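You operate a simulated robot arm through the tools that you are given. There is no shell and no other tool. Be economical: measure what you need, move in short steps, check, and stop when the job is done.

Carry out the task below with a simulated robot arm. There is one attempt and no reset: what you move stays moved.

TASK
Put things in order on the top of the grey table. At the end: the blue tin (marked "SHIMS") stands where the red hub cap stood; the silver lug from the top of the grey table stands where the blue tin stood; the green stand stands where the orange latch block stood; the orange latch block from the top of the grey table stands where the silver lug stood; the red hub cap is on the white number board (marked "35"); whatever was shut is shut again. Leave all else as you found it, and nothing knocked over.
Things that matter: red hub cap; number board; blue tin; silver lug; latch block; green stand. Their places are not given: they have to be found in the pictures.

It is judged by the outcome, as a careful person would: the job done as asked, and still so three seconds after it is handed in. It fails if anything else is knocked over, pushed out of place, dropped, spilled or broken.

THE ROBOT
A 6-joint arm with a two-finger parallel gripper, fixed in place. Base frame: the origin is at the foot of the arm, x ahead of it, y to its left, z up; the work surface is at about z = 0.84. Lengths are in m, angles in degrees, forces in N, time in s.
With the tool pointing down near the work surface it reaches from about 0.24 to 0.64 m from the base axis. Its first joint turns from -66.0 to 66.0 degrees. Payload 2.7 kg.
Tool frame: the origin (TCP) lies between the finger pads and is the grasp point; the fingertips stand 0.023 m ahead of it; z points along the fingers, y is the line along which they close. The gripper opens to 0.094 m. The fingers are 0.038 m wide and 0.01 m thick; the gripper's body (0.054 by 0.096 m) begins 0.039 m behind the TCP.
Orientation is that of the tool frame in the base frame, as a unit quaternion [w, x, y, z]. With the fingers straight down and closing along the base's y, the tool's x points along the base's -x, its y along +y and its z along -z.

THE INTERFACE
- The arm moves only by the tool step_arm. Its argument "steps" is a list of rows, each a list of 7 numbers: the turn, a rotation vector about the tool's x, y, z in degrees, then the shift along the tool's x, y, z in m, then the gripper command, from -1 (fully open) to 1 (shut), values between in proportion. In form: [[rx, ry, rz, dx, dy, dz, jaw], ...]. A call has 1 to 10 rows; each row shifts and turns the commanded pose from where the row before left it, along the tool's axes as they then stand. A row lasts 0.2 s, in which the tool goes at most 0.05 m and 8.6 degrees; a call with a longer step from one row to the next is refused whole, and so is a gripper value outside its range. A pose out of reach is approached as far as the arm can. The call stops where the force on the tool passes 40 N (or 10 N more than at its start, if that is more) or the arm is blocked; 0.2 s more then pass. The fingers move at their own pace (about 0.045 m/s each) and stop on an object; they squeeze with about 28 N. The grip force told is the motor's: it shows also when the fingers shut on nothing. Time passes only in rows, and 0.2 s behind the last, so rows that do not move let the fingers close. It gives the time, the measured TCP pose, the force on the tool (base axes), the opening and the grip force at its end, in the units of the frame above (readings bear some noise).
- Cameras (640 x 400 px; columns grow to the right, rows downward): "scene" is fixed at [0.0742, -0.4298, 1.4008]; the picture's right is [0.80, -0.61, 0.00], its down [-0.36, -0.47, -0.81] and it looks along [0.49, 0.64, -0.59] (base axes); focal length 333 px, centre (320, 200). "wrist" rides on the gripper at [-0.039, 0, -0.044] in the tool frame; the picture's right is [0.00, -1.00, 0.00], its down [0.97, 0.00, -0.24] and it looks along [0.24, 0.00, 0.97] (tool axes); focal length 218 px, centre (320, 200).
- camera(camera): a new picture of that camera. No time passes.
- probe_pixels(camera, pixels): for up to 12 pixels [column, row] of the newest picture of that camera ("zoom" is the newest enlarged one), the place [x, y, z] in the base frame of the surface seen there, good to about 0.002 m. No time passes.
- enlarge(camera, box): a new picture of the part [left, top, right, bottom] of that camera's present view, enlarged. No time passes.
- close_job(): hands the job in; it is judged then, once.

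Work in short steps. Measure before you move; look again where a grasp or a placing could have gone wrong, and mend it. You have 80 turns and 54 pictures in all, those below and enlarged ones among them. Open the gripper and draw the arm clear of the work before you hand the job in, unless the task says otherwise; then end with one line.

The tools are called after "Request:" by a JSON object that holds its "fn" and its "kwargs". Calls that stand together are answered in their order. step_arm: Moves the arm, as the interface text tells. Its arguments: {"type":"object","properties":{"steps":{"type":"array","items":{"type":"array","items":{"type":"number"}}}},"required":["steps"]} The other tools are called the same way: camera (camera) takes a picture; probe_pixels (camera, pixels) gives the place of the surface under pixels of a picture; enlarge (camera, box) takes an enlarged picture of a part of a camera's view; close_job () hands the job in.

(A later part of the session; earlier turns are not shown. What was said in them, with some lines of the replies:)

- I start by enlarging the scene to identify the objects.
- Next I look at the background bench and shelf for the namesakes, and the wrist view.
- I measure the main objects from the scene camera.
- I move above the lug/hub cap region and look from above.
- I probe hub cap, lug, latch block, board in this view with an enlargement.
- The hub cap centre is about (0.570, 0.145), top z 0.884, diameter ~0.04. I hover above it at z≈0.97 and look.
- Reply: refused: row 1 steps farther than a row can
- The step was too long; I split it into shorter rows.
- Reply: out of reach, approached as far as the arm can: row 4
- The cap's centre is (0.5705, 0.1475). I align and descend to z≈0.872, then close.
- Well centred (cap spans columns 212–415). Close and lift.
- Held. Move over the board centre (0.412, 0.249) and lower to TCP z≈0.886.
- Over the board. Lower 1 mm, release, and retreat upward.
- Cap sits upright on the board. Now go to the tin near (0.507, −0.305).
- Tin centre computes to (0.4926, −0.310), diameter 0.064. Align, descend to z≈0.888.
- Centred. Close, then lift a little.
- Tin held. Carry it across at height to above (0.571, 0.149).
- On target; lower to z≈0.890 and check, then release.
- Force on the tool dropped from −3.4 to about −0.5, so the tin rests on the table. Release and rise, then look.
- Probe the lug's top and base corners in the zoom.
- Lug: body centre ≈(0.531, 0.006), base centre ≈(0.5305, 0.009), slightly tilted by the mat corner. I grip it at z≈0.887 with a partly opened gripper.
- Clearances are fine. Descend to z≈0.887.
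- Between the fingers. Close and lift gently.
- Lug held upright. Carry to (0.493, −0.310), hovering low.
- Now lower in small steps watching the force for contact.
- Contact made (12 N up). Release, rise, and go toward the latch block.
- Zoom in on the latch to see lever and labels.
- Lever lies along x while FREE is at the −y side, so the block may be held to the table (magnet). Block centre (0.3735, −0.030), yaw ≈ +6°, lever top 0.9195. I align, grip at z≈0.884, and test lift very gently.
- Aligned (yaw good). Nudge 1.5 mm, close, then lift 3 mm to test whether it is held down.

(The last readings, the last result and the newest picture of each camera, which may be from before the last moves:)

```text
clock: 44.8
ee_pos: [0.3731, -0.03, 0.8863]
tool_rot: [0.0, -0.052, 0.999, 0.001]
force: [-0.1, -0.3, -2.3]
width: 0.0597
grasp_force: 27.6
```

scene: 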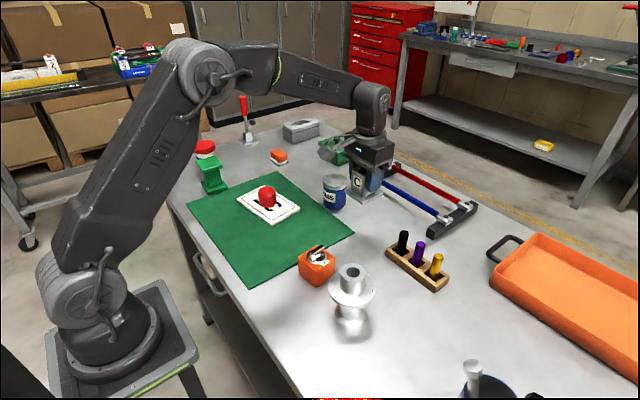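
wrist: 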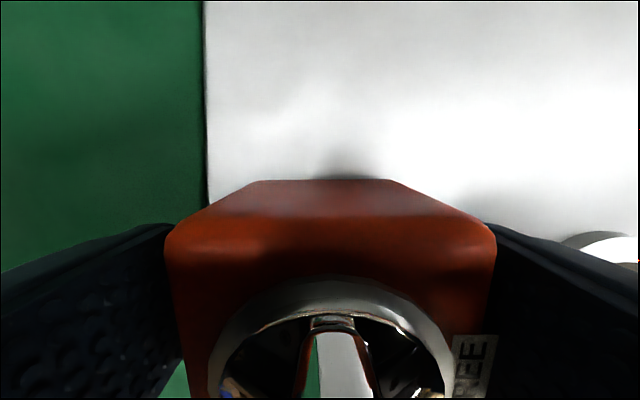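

Request:
{"fn": "step_arm", "kwargs": {"steps": [[0, 0, 0, 0, 0, -0.003, 1], [0, 0, 0, 0, 0, 0, 1]]}}

Request:
{"fn": "step_arm", "kwargs": {"steps": [[0, 0, 0, 0, 0, -0.01, 1], [0, 0, 0, 0, 0, 0, 1]]}}

Request:
{"fn": "camera", "kwargs": {"camera": "wrist"}}

```text
clock: 45.4
ee_pos: [0.3745, -0.0303, 0.8891]
tool_rot: [0.0, -0.052, 0.999, 0.001]
force: [-0.3, -0.9, -2.1]
width: 0.0598
grasp_force: 27.2
```

```text
clock: 46.0
ee_pos: [0.3722, -0.0302, 0.8984]
tool_rot: [0.001, -0.052, 0.999, 0.001]
force: [-0.1, 0.2, -2.3]
width: 0.06
grasp_force: 28.2
```

```text
14 pictures are left
```

wrist: 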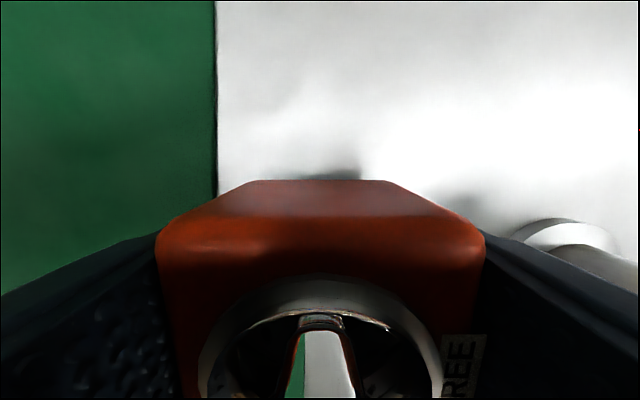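

It lifts freely (only ~2.3 N), so no lock. Carry it to the lug's place (0.532, 0.007), straightening the yaw.

Request:
{"fn": "step_arm", "kwargs": {"steps": [[0, 0, 0, 0, 0, -0.045, 1], [0, 0, 6, 0, 0, 0, 1], [0, 0, 0, -0.04, 0.00925, 0, 1], [0, 0, 0, -0.04, 0.00925, 0, 1], [0, 0, 0, -0.04, 0.00925, 0, 1], [0, 0, 0, -0.039, 0.00925, 0, 1], [0, 0, 0, 0, 0, 0.03, 1], [0, 0, 0, 0, 0, 0.018, 1], [0, 0, 0, 0, 0, 0, 1]]}}

Request:
{"fn": "camera", "kwargs": {"camera": "wrist"}}

```text
clock: 48.0
ee_pos: [0.5315, 0.007, 0.8946]
tool_rot: [0.0, 0.0, 1.0, 0.0]
force: [0.0, -0.2, -1.3]
width: 0.0599
grasp_force: 27.8
```

```text
13 pictures are left
```

wrist: 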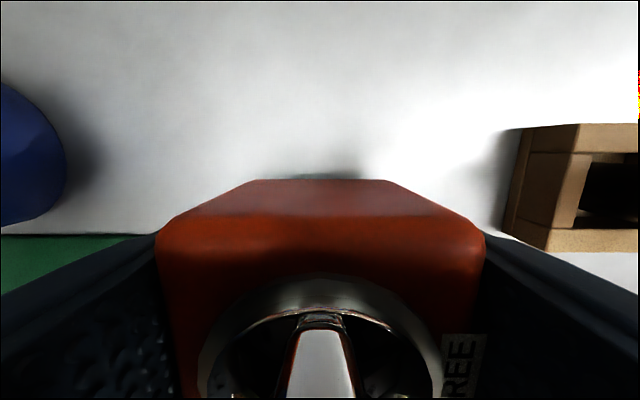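

Lower in small steps until contact.

Request:
{"fn": "step_arm", "kwargs": {"steps": [[0, 0, 0, 0, 0, 0.003, 1], [0, 0, 0, 0, 0, 0.001, 1], [0, 0, 0, 0, 0, 0, 1]]}}

Request:
{"fn": "step_arm", "kwargs": {"steps": [[0, 0, 0, 0, 0, 0.0015, 1], [0, 0, 0, 0, 0, 0, 1]]}}

Request:
{"fn": "step_arm", "kwargs": {"steps": [[0, 0, 0, 0, 0, 0.0015, 1], [0, 0, 0, 0, 0, 0, 1]]}}

```text
clock: 48.8
ee_pos: [0.5321, 0.0076, 0.8918]
tool_rot: [0.001, 0.0, 1.0, 0.0]
force: [-0.8, 0.4, -2.0]
width: 0.0597
grasp_force: 28.0
```

```text
clock: 49.4
ee_pos: [0.5325, 0.0073, 0.8899]
tool_rot: [0.001, 0.0, 1.0, 0.001]
force: [-0.5, -0.2, -1.2]
width: 0.0597
grasp_force: 27.6
```

```text
clock: 50.0
ee_pos: [0.5321, 0.0055, 0.8894]
tool_rot: [0.001, -0.001, 1.0, 0.0]
force: [0.0, -0.1, -1.9]
width: 0.0596
grasp_force: 28.0
```

Request:
{"fn": "step_arm", "kwargs": {"steps": [[0, 0, 0, 0, 0, 0.0015, 1], [0, 0, 0, 0, 0, 0, 1]]}}

Request:
{"fn": "step_arm", "kwargs": {"steps": [[0, 0, 0, 0, 0, 0.001, 1], [0, 0, 0, 0, 0, 0, 1]]}}

```text
clock: 50.6
ee_pos: [0.5306, 0.0086, 0.8867]
tool_rot: [0.001, 0.0, 1.0, 0.001]
force: [0.8, -0.1, -1.8]
width: 0.0599
grasp_force: 27.9
```

```text
clock: 51.2
ee_pos: [0.53, 0.0052, 0.8869]
tool_rot: [0.001, -0.001, 1.0, 0.0]
force: [-3.3, -0.1, 4.2]
width: 0.06
grasp_force: 27.6
```

Contact with the mat corner. Release, rise, and look.

Request:
{"fn": "step_arm", "kwargs": {"steps": [[0, 0, 0, 0, 0, 0, -0.35], [0, 0, 0, 0, 0, 0, -0.5], [0, 0, 0, 0, 0, 0, -0.6], [0, 0, 0, 0, 0, 0, -0.6], [0, 0, 0, 0, 0, -0.03, -0.6], [0, 0, 0, 0, 0, -0.04, -0.6], [0, 0, 0, 0, 0, -0.05, -1], [0, 0, 0, 0.04, 0.0, -0.01, -1], [0, 0, 0, 0, 0, 0, -1]]}}

Request:
{"fn": "camera", "kwargs": {"camera": "wrist"}}

Request:
{"fn": "probe_pixels", "kwargs": {"camera": "wrist", "pixels": [[290, 130], [350, 130], [290, 190], [350, 190], [320, 160], [100, 90], [60, 90]]}}

```text
clock: 53.2
ee_pos: [0.4906, 0.0059, 1.019]
tool_rot: [0.001, 0.0, 1.0, 0.001]
force: [0.8, -0.5, -0.3]
width: 0.0939
grasp_force: 0.0
```

```text
12 pictures are left
```

wrist: 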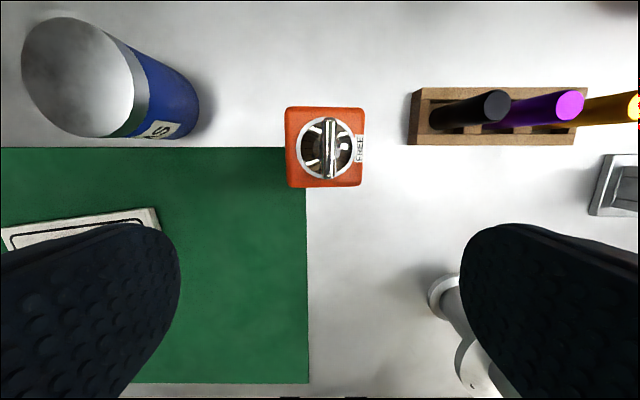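

```text
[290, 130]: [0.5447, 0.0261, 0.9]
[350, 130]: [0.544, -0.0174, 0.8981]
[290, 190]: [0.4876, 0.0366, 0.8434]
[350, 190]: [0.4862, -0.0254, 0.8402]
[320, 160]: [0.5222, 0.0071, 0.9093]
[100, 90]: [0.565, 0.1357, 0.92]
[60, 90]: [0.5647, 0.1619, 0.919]
```

Latch block stands well. Now go above the green stand near (0.32, 0.41).

Request:
{"fn": "step_arm", "kwargs": {"steps": [[0, 0, 0, 0.021, 0.042, -0.005, -1], [0, 0, 0, 0.021, 0.042, -0.005, -1], [0, 0, 0, 0.021, 0.042, -0.005, -1], [0, 0, 0, 0.021, 0.042, -0.005, -1], [0, 0, 0, 0.021, 0.042, -0.005, -1], [0, 0, 0, 0.021, 0.042, -0.005, -1], [0, 0, 0, 0.021, 0.042, 0, -1], [0, 0, 0, 0.021, 0.042, 0, -1], [0, 0, 0, 0.01, 0.034, 0, -1], [0, 0, 0, 0, 0, 0, -1]]}}

Request:
{"fn": "camera", "kwargs": {"camera": "wrist"}}

Request:
{"fn": "enlarge", "kwargs": {"camera": "wrist", "box": [220, 80, 460, 230]}}

```text
clock: 55.4
ee_pos: [0.3137, 0.3769, 1.0449]
tool_rot: [0.0, 0.0, 1.0, 0.001]
force: [-0.6, 0.3, 0.1]
width: 0.0939
grasp_force: 0.1
```

```text
11 pictures are left
```

wrist: 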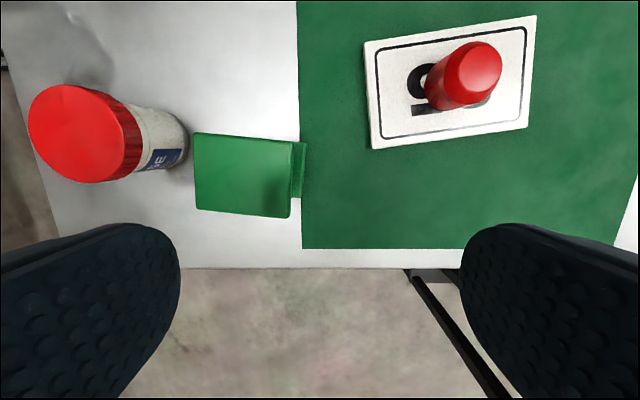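

```text
2.67 times, centred on (340, 155) of wrist
```

zoom: 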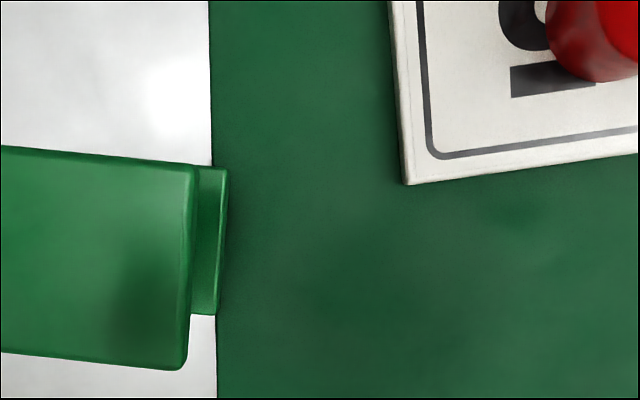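

Probe the stand top and the bottle.

Request:
{"fn": "probe_pixels", "kwargs": {"camera": "wrist", "pixels": [[198, 138], [287, 146], [286, 212], [200, 204], [243, 175], [300, 150], [297, 190], [125, 130], [180, 140], [80, 110], [188, 170]]}}

```text
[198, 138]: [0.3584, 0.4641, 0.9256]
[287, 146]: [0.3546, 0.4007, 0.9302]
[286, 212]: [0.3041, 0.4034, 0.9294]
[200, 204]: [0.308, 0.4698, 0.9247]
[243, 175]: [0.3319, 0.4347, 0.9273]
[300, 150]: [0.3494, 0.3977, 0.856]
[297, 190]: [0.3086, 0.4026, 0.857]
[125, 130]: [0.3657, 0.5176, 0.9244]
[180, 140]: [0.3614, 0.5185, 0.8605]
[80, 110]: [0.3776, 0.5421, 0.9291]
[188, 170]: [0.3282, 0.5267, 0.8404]
```

Stand top plate: centre ≈(0.331, 0.4345), y-width ≈0.073, top z ≈0.928, yaw ≈ −3.5°. Move above, rotate, descend to z≈0.918; the path to the bottle is clear.

Request:
{"fn": "step_arm", "kwargs": {"steps": [[0, 0, 0, -0.009, 0.029, 0, -1], [0, 0, 0, -0.0083, 0.0286, 0, -1], [0, 0, 3.5, 0, 0, 0, -1], [0, 0, 0, 0, 0, 0.045, -1], [0, 0, 0, 0, 0, 0.025, -1], [0, 0, 0, 0, 0, 0, -1]]}}

Request:
{"fn": "camera", "kwargs": {"camera": "wrist"}}

Request:
{"fn": "probe_pixels", "kwargs": {"camera": "wrist", "pixels": [[320, 240], [320, 200], [240, 240], [400, 240], [220, 240], [420, 240], [210, 240], [430, 240], [200, 240], [440, 240], [320, 180], [320, 300]]}}

```text
clock: 56.8
ee_pos: [0.3308, 0.4371, 0.9767]
tool_rot: [0.0, 0.03, 1.0, 0.001]
force: [-0.5, 0.0, -0.2]
width: 0.0939
grasp_force: 0.0
```

```text
9 pictures are left
```

wrist: 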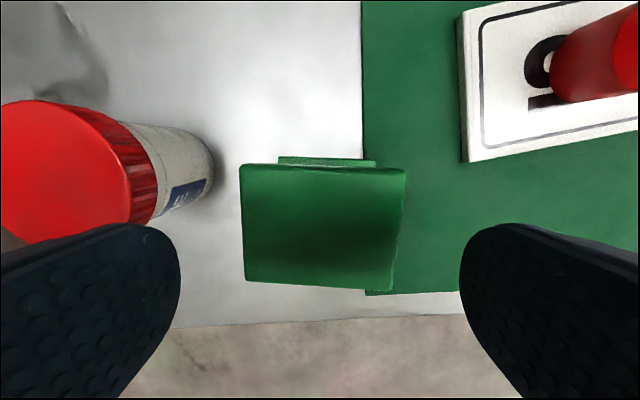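

```text
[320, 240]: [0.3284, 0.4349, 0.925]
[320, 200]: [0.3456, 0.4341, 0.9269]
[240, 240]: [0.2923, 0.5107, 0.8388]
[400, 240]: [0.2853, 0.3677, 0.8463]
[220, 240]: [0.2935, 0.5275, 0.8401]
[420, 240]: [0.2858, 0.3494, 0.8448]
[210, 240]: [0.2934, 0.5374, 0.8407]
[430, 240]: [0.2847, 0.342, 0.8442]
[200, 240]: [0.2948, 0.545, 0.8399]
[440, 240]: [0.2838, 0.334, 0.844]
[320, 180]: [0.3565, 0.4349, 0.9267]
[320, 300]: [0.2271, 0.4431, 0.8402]
```

Centred between the fingers. Descend to z≈0.918 and close.

Request:
{"fn": "step_arm", "kwargs": {"steps": [[0, 0, 0, 0, -0.001, 0.03, -1], [0, 0, 0, 0, 0, 0.0285, -1], [0, 0, 0, 0, 0, 0, -1], [0, 0, 0, 0, 0, 0, 0], [0, 0, 0, 0, 0, 0, 1], [0, 0, 0, 0, 0, 0, 1], [0, 0, 0, 0, 0, 0, 1]]}}

Request:
{"fn": "step_arm", "kwargs": {"steps": [[0, 0, 0, 0, 0, -0.01, 1], [0, 0, 0, 0, 0, -0.03, 1], [0, 0, 0, 0, 0, 0, 1]]}}

Request:
{"fn": "camera", "kwargs": {"camera": "scene"}}

Request:
{"fn": "camera", "kwargs": {"camera": "wrist"}}

```text
clock: 58.4
ee_pos: [0.3298, 0.434, 0.9183]
tool_rot: [0.001, 0.03, 1.0, 0.002]
force: [-0.8, 1.4, 3.2]
width: 0.0745
grasp_force: 28.2
```

```text
clock: 59.2
ee_pos: [0.3306, 0.4345, 0.9583]
tool_rot: [0.0, 0.03, 1.0, 0.0]
force: [-0.3, 0.0, -1.8]
width: 0.0747
grasp_force: 28.5
```

```text
8 pictures are left
```

scene: 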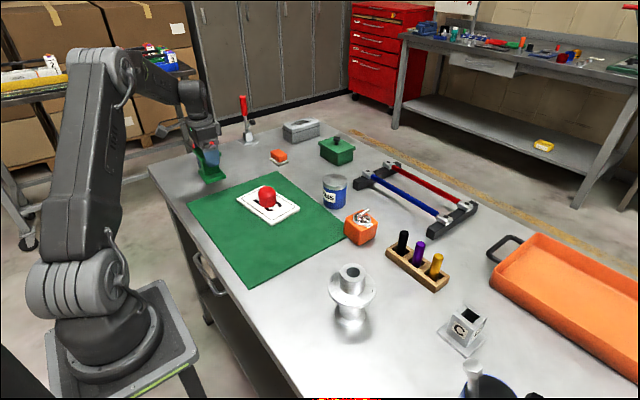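

```text
7 pictures are left
```

wrist: 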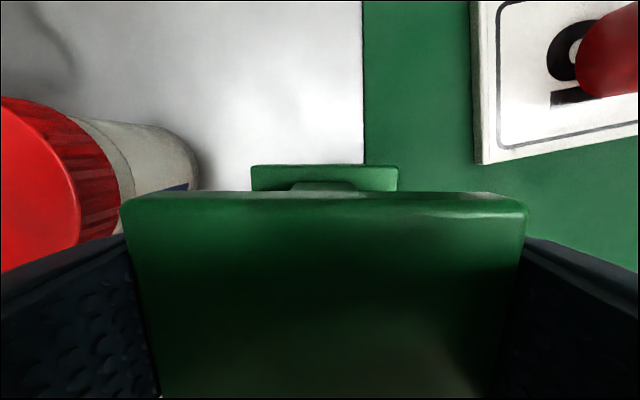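

Held level. Raise, straighten, and carry over to (0.373, −0.030).

Request:
{"fn": "step_arm", "kwargs": {"steps": [[0, 0, 0, 0, 0, -0.04, 1], [0, 0, 0, 0, 0, -0.035, 1], [0, 0, -3.5, 0, 0, 0, 1], [0, 0, 0, -0.0042, -0.0464, 0, 1], [0, 0, 0, -0.0042, -0.0464, 0, 1], [0, 0, 0, -0.0042, -0.0464, 0, 1], [0, 0, 0, -0.0042, -0.0464, 0, 1], [0, 0, 0, -0.0042, -0.0464, 0, 1]]}}

Request:
{"fn": "step_arm", "kwargs": {"steps": [[0, 0, 0, -0.0042, -0.0464, 0, 1], [0, 0, 0, -0.0042, -0.0464, 0, 1], [0, 0, 0, -0.0042, -0.0464, 0, 1], [0, 0, 0, -0.0042, -0.0464, 0, 1], [0, 0, 0, -0.0042, -0.0464, 0, 1], [0, 0, 0, 0, 0, 0, 1], [0, 0, 0, 0, 0, 0, 1]]}}

Request:
{"fn": "camera", "kwargs": {"camera": "wrist"}}

```text
clock: 61.0
ee_pos: [0.3545, 0.1976, 1.0326]
tool_rot: [0.001, 0.0, 1.0, 0.001]
force: [-0.6, -0.1, -2.0]
width: 0.0745
grasp_force: 28.4
```

```text
clock: 62.6
ee_pos: [0.3721, -0.0327, 1.0325]
tool_rot: [0.001, -0.001, 1.0, 0.001]
force: [0.0, -0.5, -2.2]
width: 0.0745
grasp_force: 28.0
```

```text
6 pictures are left
```

wrist: 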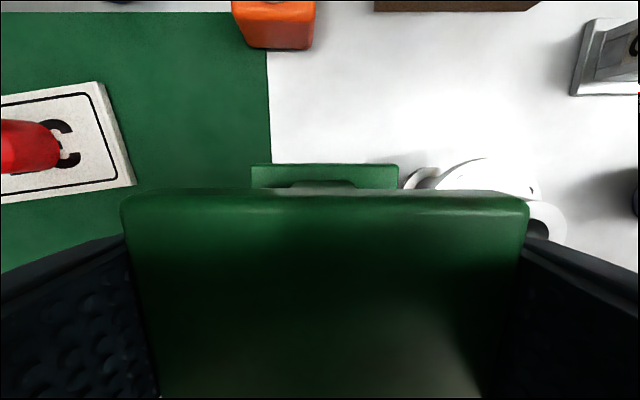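

Position right; mat and spool are clear. Lower to about z≈0.922.

Request:
{"fn": "step_arm", "kwargs": {"steps": [[0, 0, 0, 0, 0.0015, 0.035, 1], [0, 0, 0, 0, 0, 0.035, 1], [0, 0, 0, 0, 0, 0.025, 1], [0, 0, 0, 0, 0, 0.015, 1], [0, 0, 0, 0, 0, 0, 1]]}}

Request:
{"fn": "step_arm", "kwargs": {"steps": [[0, 0, 0, 0, 0, 0.002, 1], [0, 0, 0, 0, 0, 0.001, 1], [0, 0, 0, 0, 0, 0, 1]]}}

Request:
{"fn": "step_arm", "kwargs": {"steps": [[0, 0, 0, 0, 0, 0.0015, 1], [0, 0, 0, 0, 0, 0, 1]]}}

```text
clock: 63.8
ee_pos: [0.3732, -0.0291, 0.9226]
tool_rot: [0.002, 0.0, 1.0, 0.001]
force: [0.4, 0.1, -2.2]
width: 0.0747
grasp_force: 28.2
```

```text
clock: 64.6
ee_pos: [0.3722, -0.0308, 0.9202]
tool_rot: [0.001, 0.0, 1.0, 0.0]
force: [-0.3, 0.3, -2.7]
width: 0.0747
grasp_force: 28.5
```

```text
clock: 65.2
ee_pos: [0.3732, -0.0306, 0.9178]
tool_rot: [0.001, 0.0, 1.0, 0.0]
force: [-0.4, 0.3, -2.1]
width: 0.0744
grasp_force: 27.8
```

Request:
{"fn": "step_arm", "kwargs": {"steps": [[0, 0, 0, 0, 0, 0.0012, 1], [0, 0, 0, 0, 0, 0, 1]]}}

Request:
{"fn": "step_arm", "kwargs": {"steps": [[0, 0, 0, 0, 0, 0.0012, 1], [0, 0, 0, 0, 0, 0, 1]]}}

Request:
{"fn": "enlarge", "kwargs": {"camera": "scene", "box": [240, 210, 400, 310]}}

```text
clock: 65.8
ee_pos: [0.3737, -0.0291, 0.9168]
tool_rot: [0.001, 0.001, 1.0, 0.001]
force: [0.0, 0.2, -2.8]
width: 0.0745
grasp_force: 27.8
```

```text
clock: 66.4
ee_pos: [0.3727, -0.0287, 0.9156]
tool_rot: [0.001, 0.001, 1.0, 0.001]
force: [-3.1, -4.5, 11.9]
width: 0.0747
grasp_force: 27.9
```

```text
4.00 times, centred on (320, 260) of scene
```

zoom: 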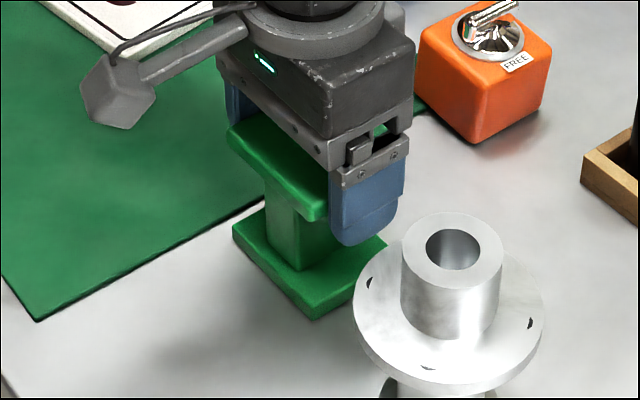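

Contact made (12 N) and the stand is flat on the table. Open modestly, then rise and retreat.

Request:
{"fn": "step_arm", "kwargs": {"steps": [[0, 0, 0, 0, 0, -0.0005, -0.75], [0, 0, 0, 0, 0, 0, -0.85], [0, 0, 0, 0, 0, 0, -0.85], [0, 0, 0, 0, 0, -0.03, -0.85], [0, 0, 0, 0, 0, -0.045, -0.85], [0, 0, 0, 0, 0, -0.045, -1], [0, 0, 0, 0, 0, -0.045, -1], [0, 0, 0, 0, 0.04, -0.02, -1], [0, 0, 0, 0, 0.05, 0, -1], [0, 0, 0, 0, 0.05, 0, -1]]}}

Request:
{"fn": "step_arm", "kwargs": {"steps": [[0, 0, 0, 0.02, 0.04, 0, -1], [0, 0, 0, 0.02, 0.04, 0, -1], [0, 0, 0, 0, 0, 0, -1]]}}

Request:
{"fn": "camera", "kwargs": {"camera": "scene"}}

Request:
{"fn": "camera", "kwargs": {"camera": "wrist"}}

```text
clock: 68.6
ee_pos: [0.3727, 0.1086, 1.0998]
tool_rot: [0.0, 0.0, 1.0, 0.001]
force: [0.6, -0.3, 0.9]
width: 0.094
grasp_force: 0.1
```

```text
clock: 69.4
ee_pos: [0.3349, 0.188, 1.103]
tool_rot: [0.001, -0.001, 1.0, 0.001]
force: [-0.5, 0.1, 0.3]
width: 0.0938
grasp_force: 0.1
```

```text
4 pictures are left
```

scene: 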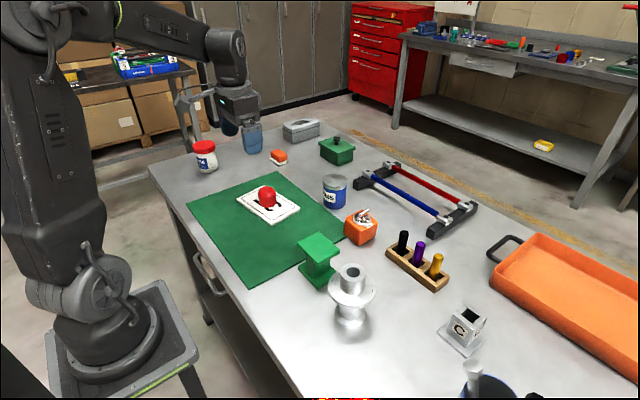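

```text
3 pictures are left
```

wrist: 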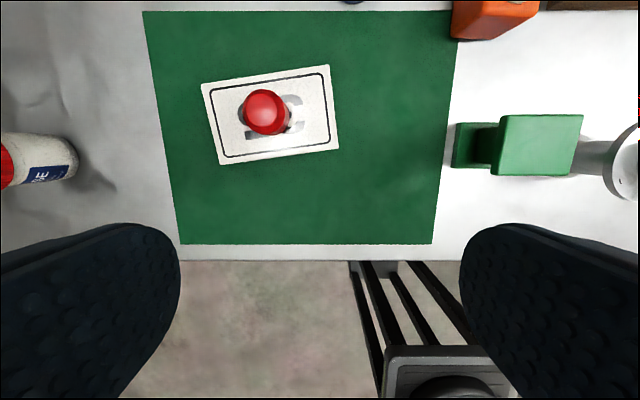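

All six things stand upright in their places, nothing else moved, and the arm is clear with the gripper open. I hand in.

Request:
{"fn": "close_job", "kwargs": {}}

```text
The job is handed in.
```

I handed the job in with every item moved as asked. The final pictures show them all upright: cap on the board, tin in the cap's place, lug in the tin's, latch block in the lug's, stand in the latch block's. The latch block sits slightly tilted on the corner of the green mat, as the lug did. I opened nothing, so nothing needed shutting again.
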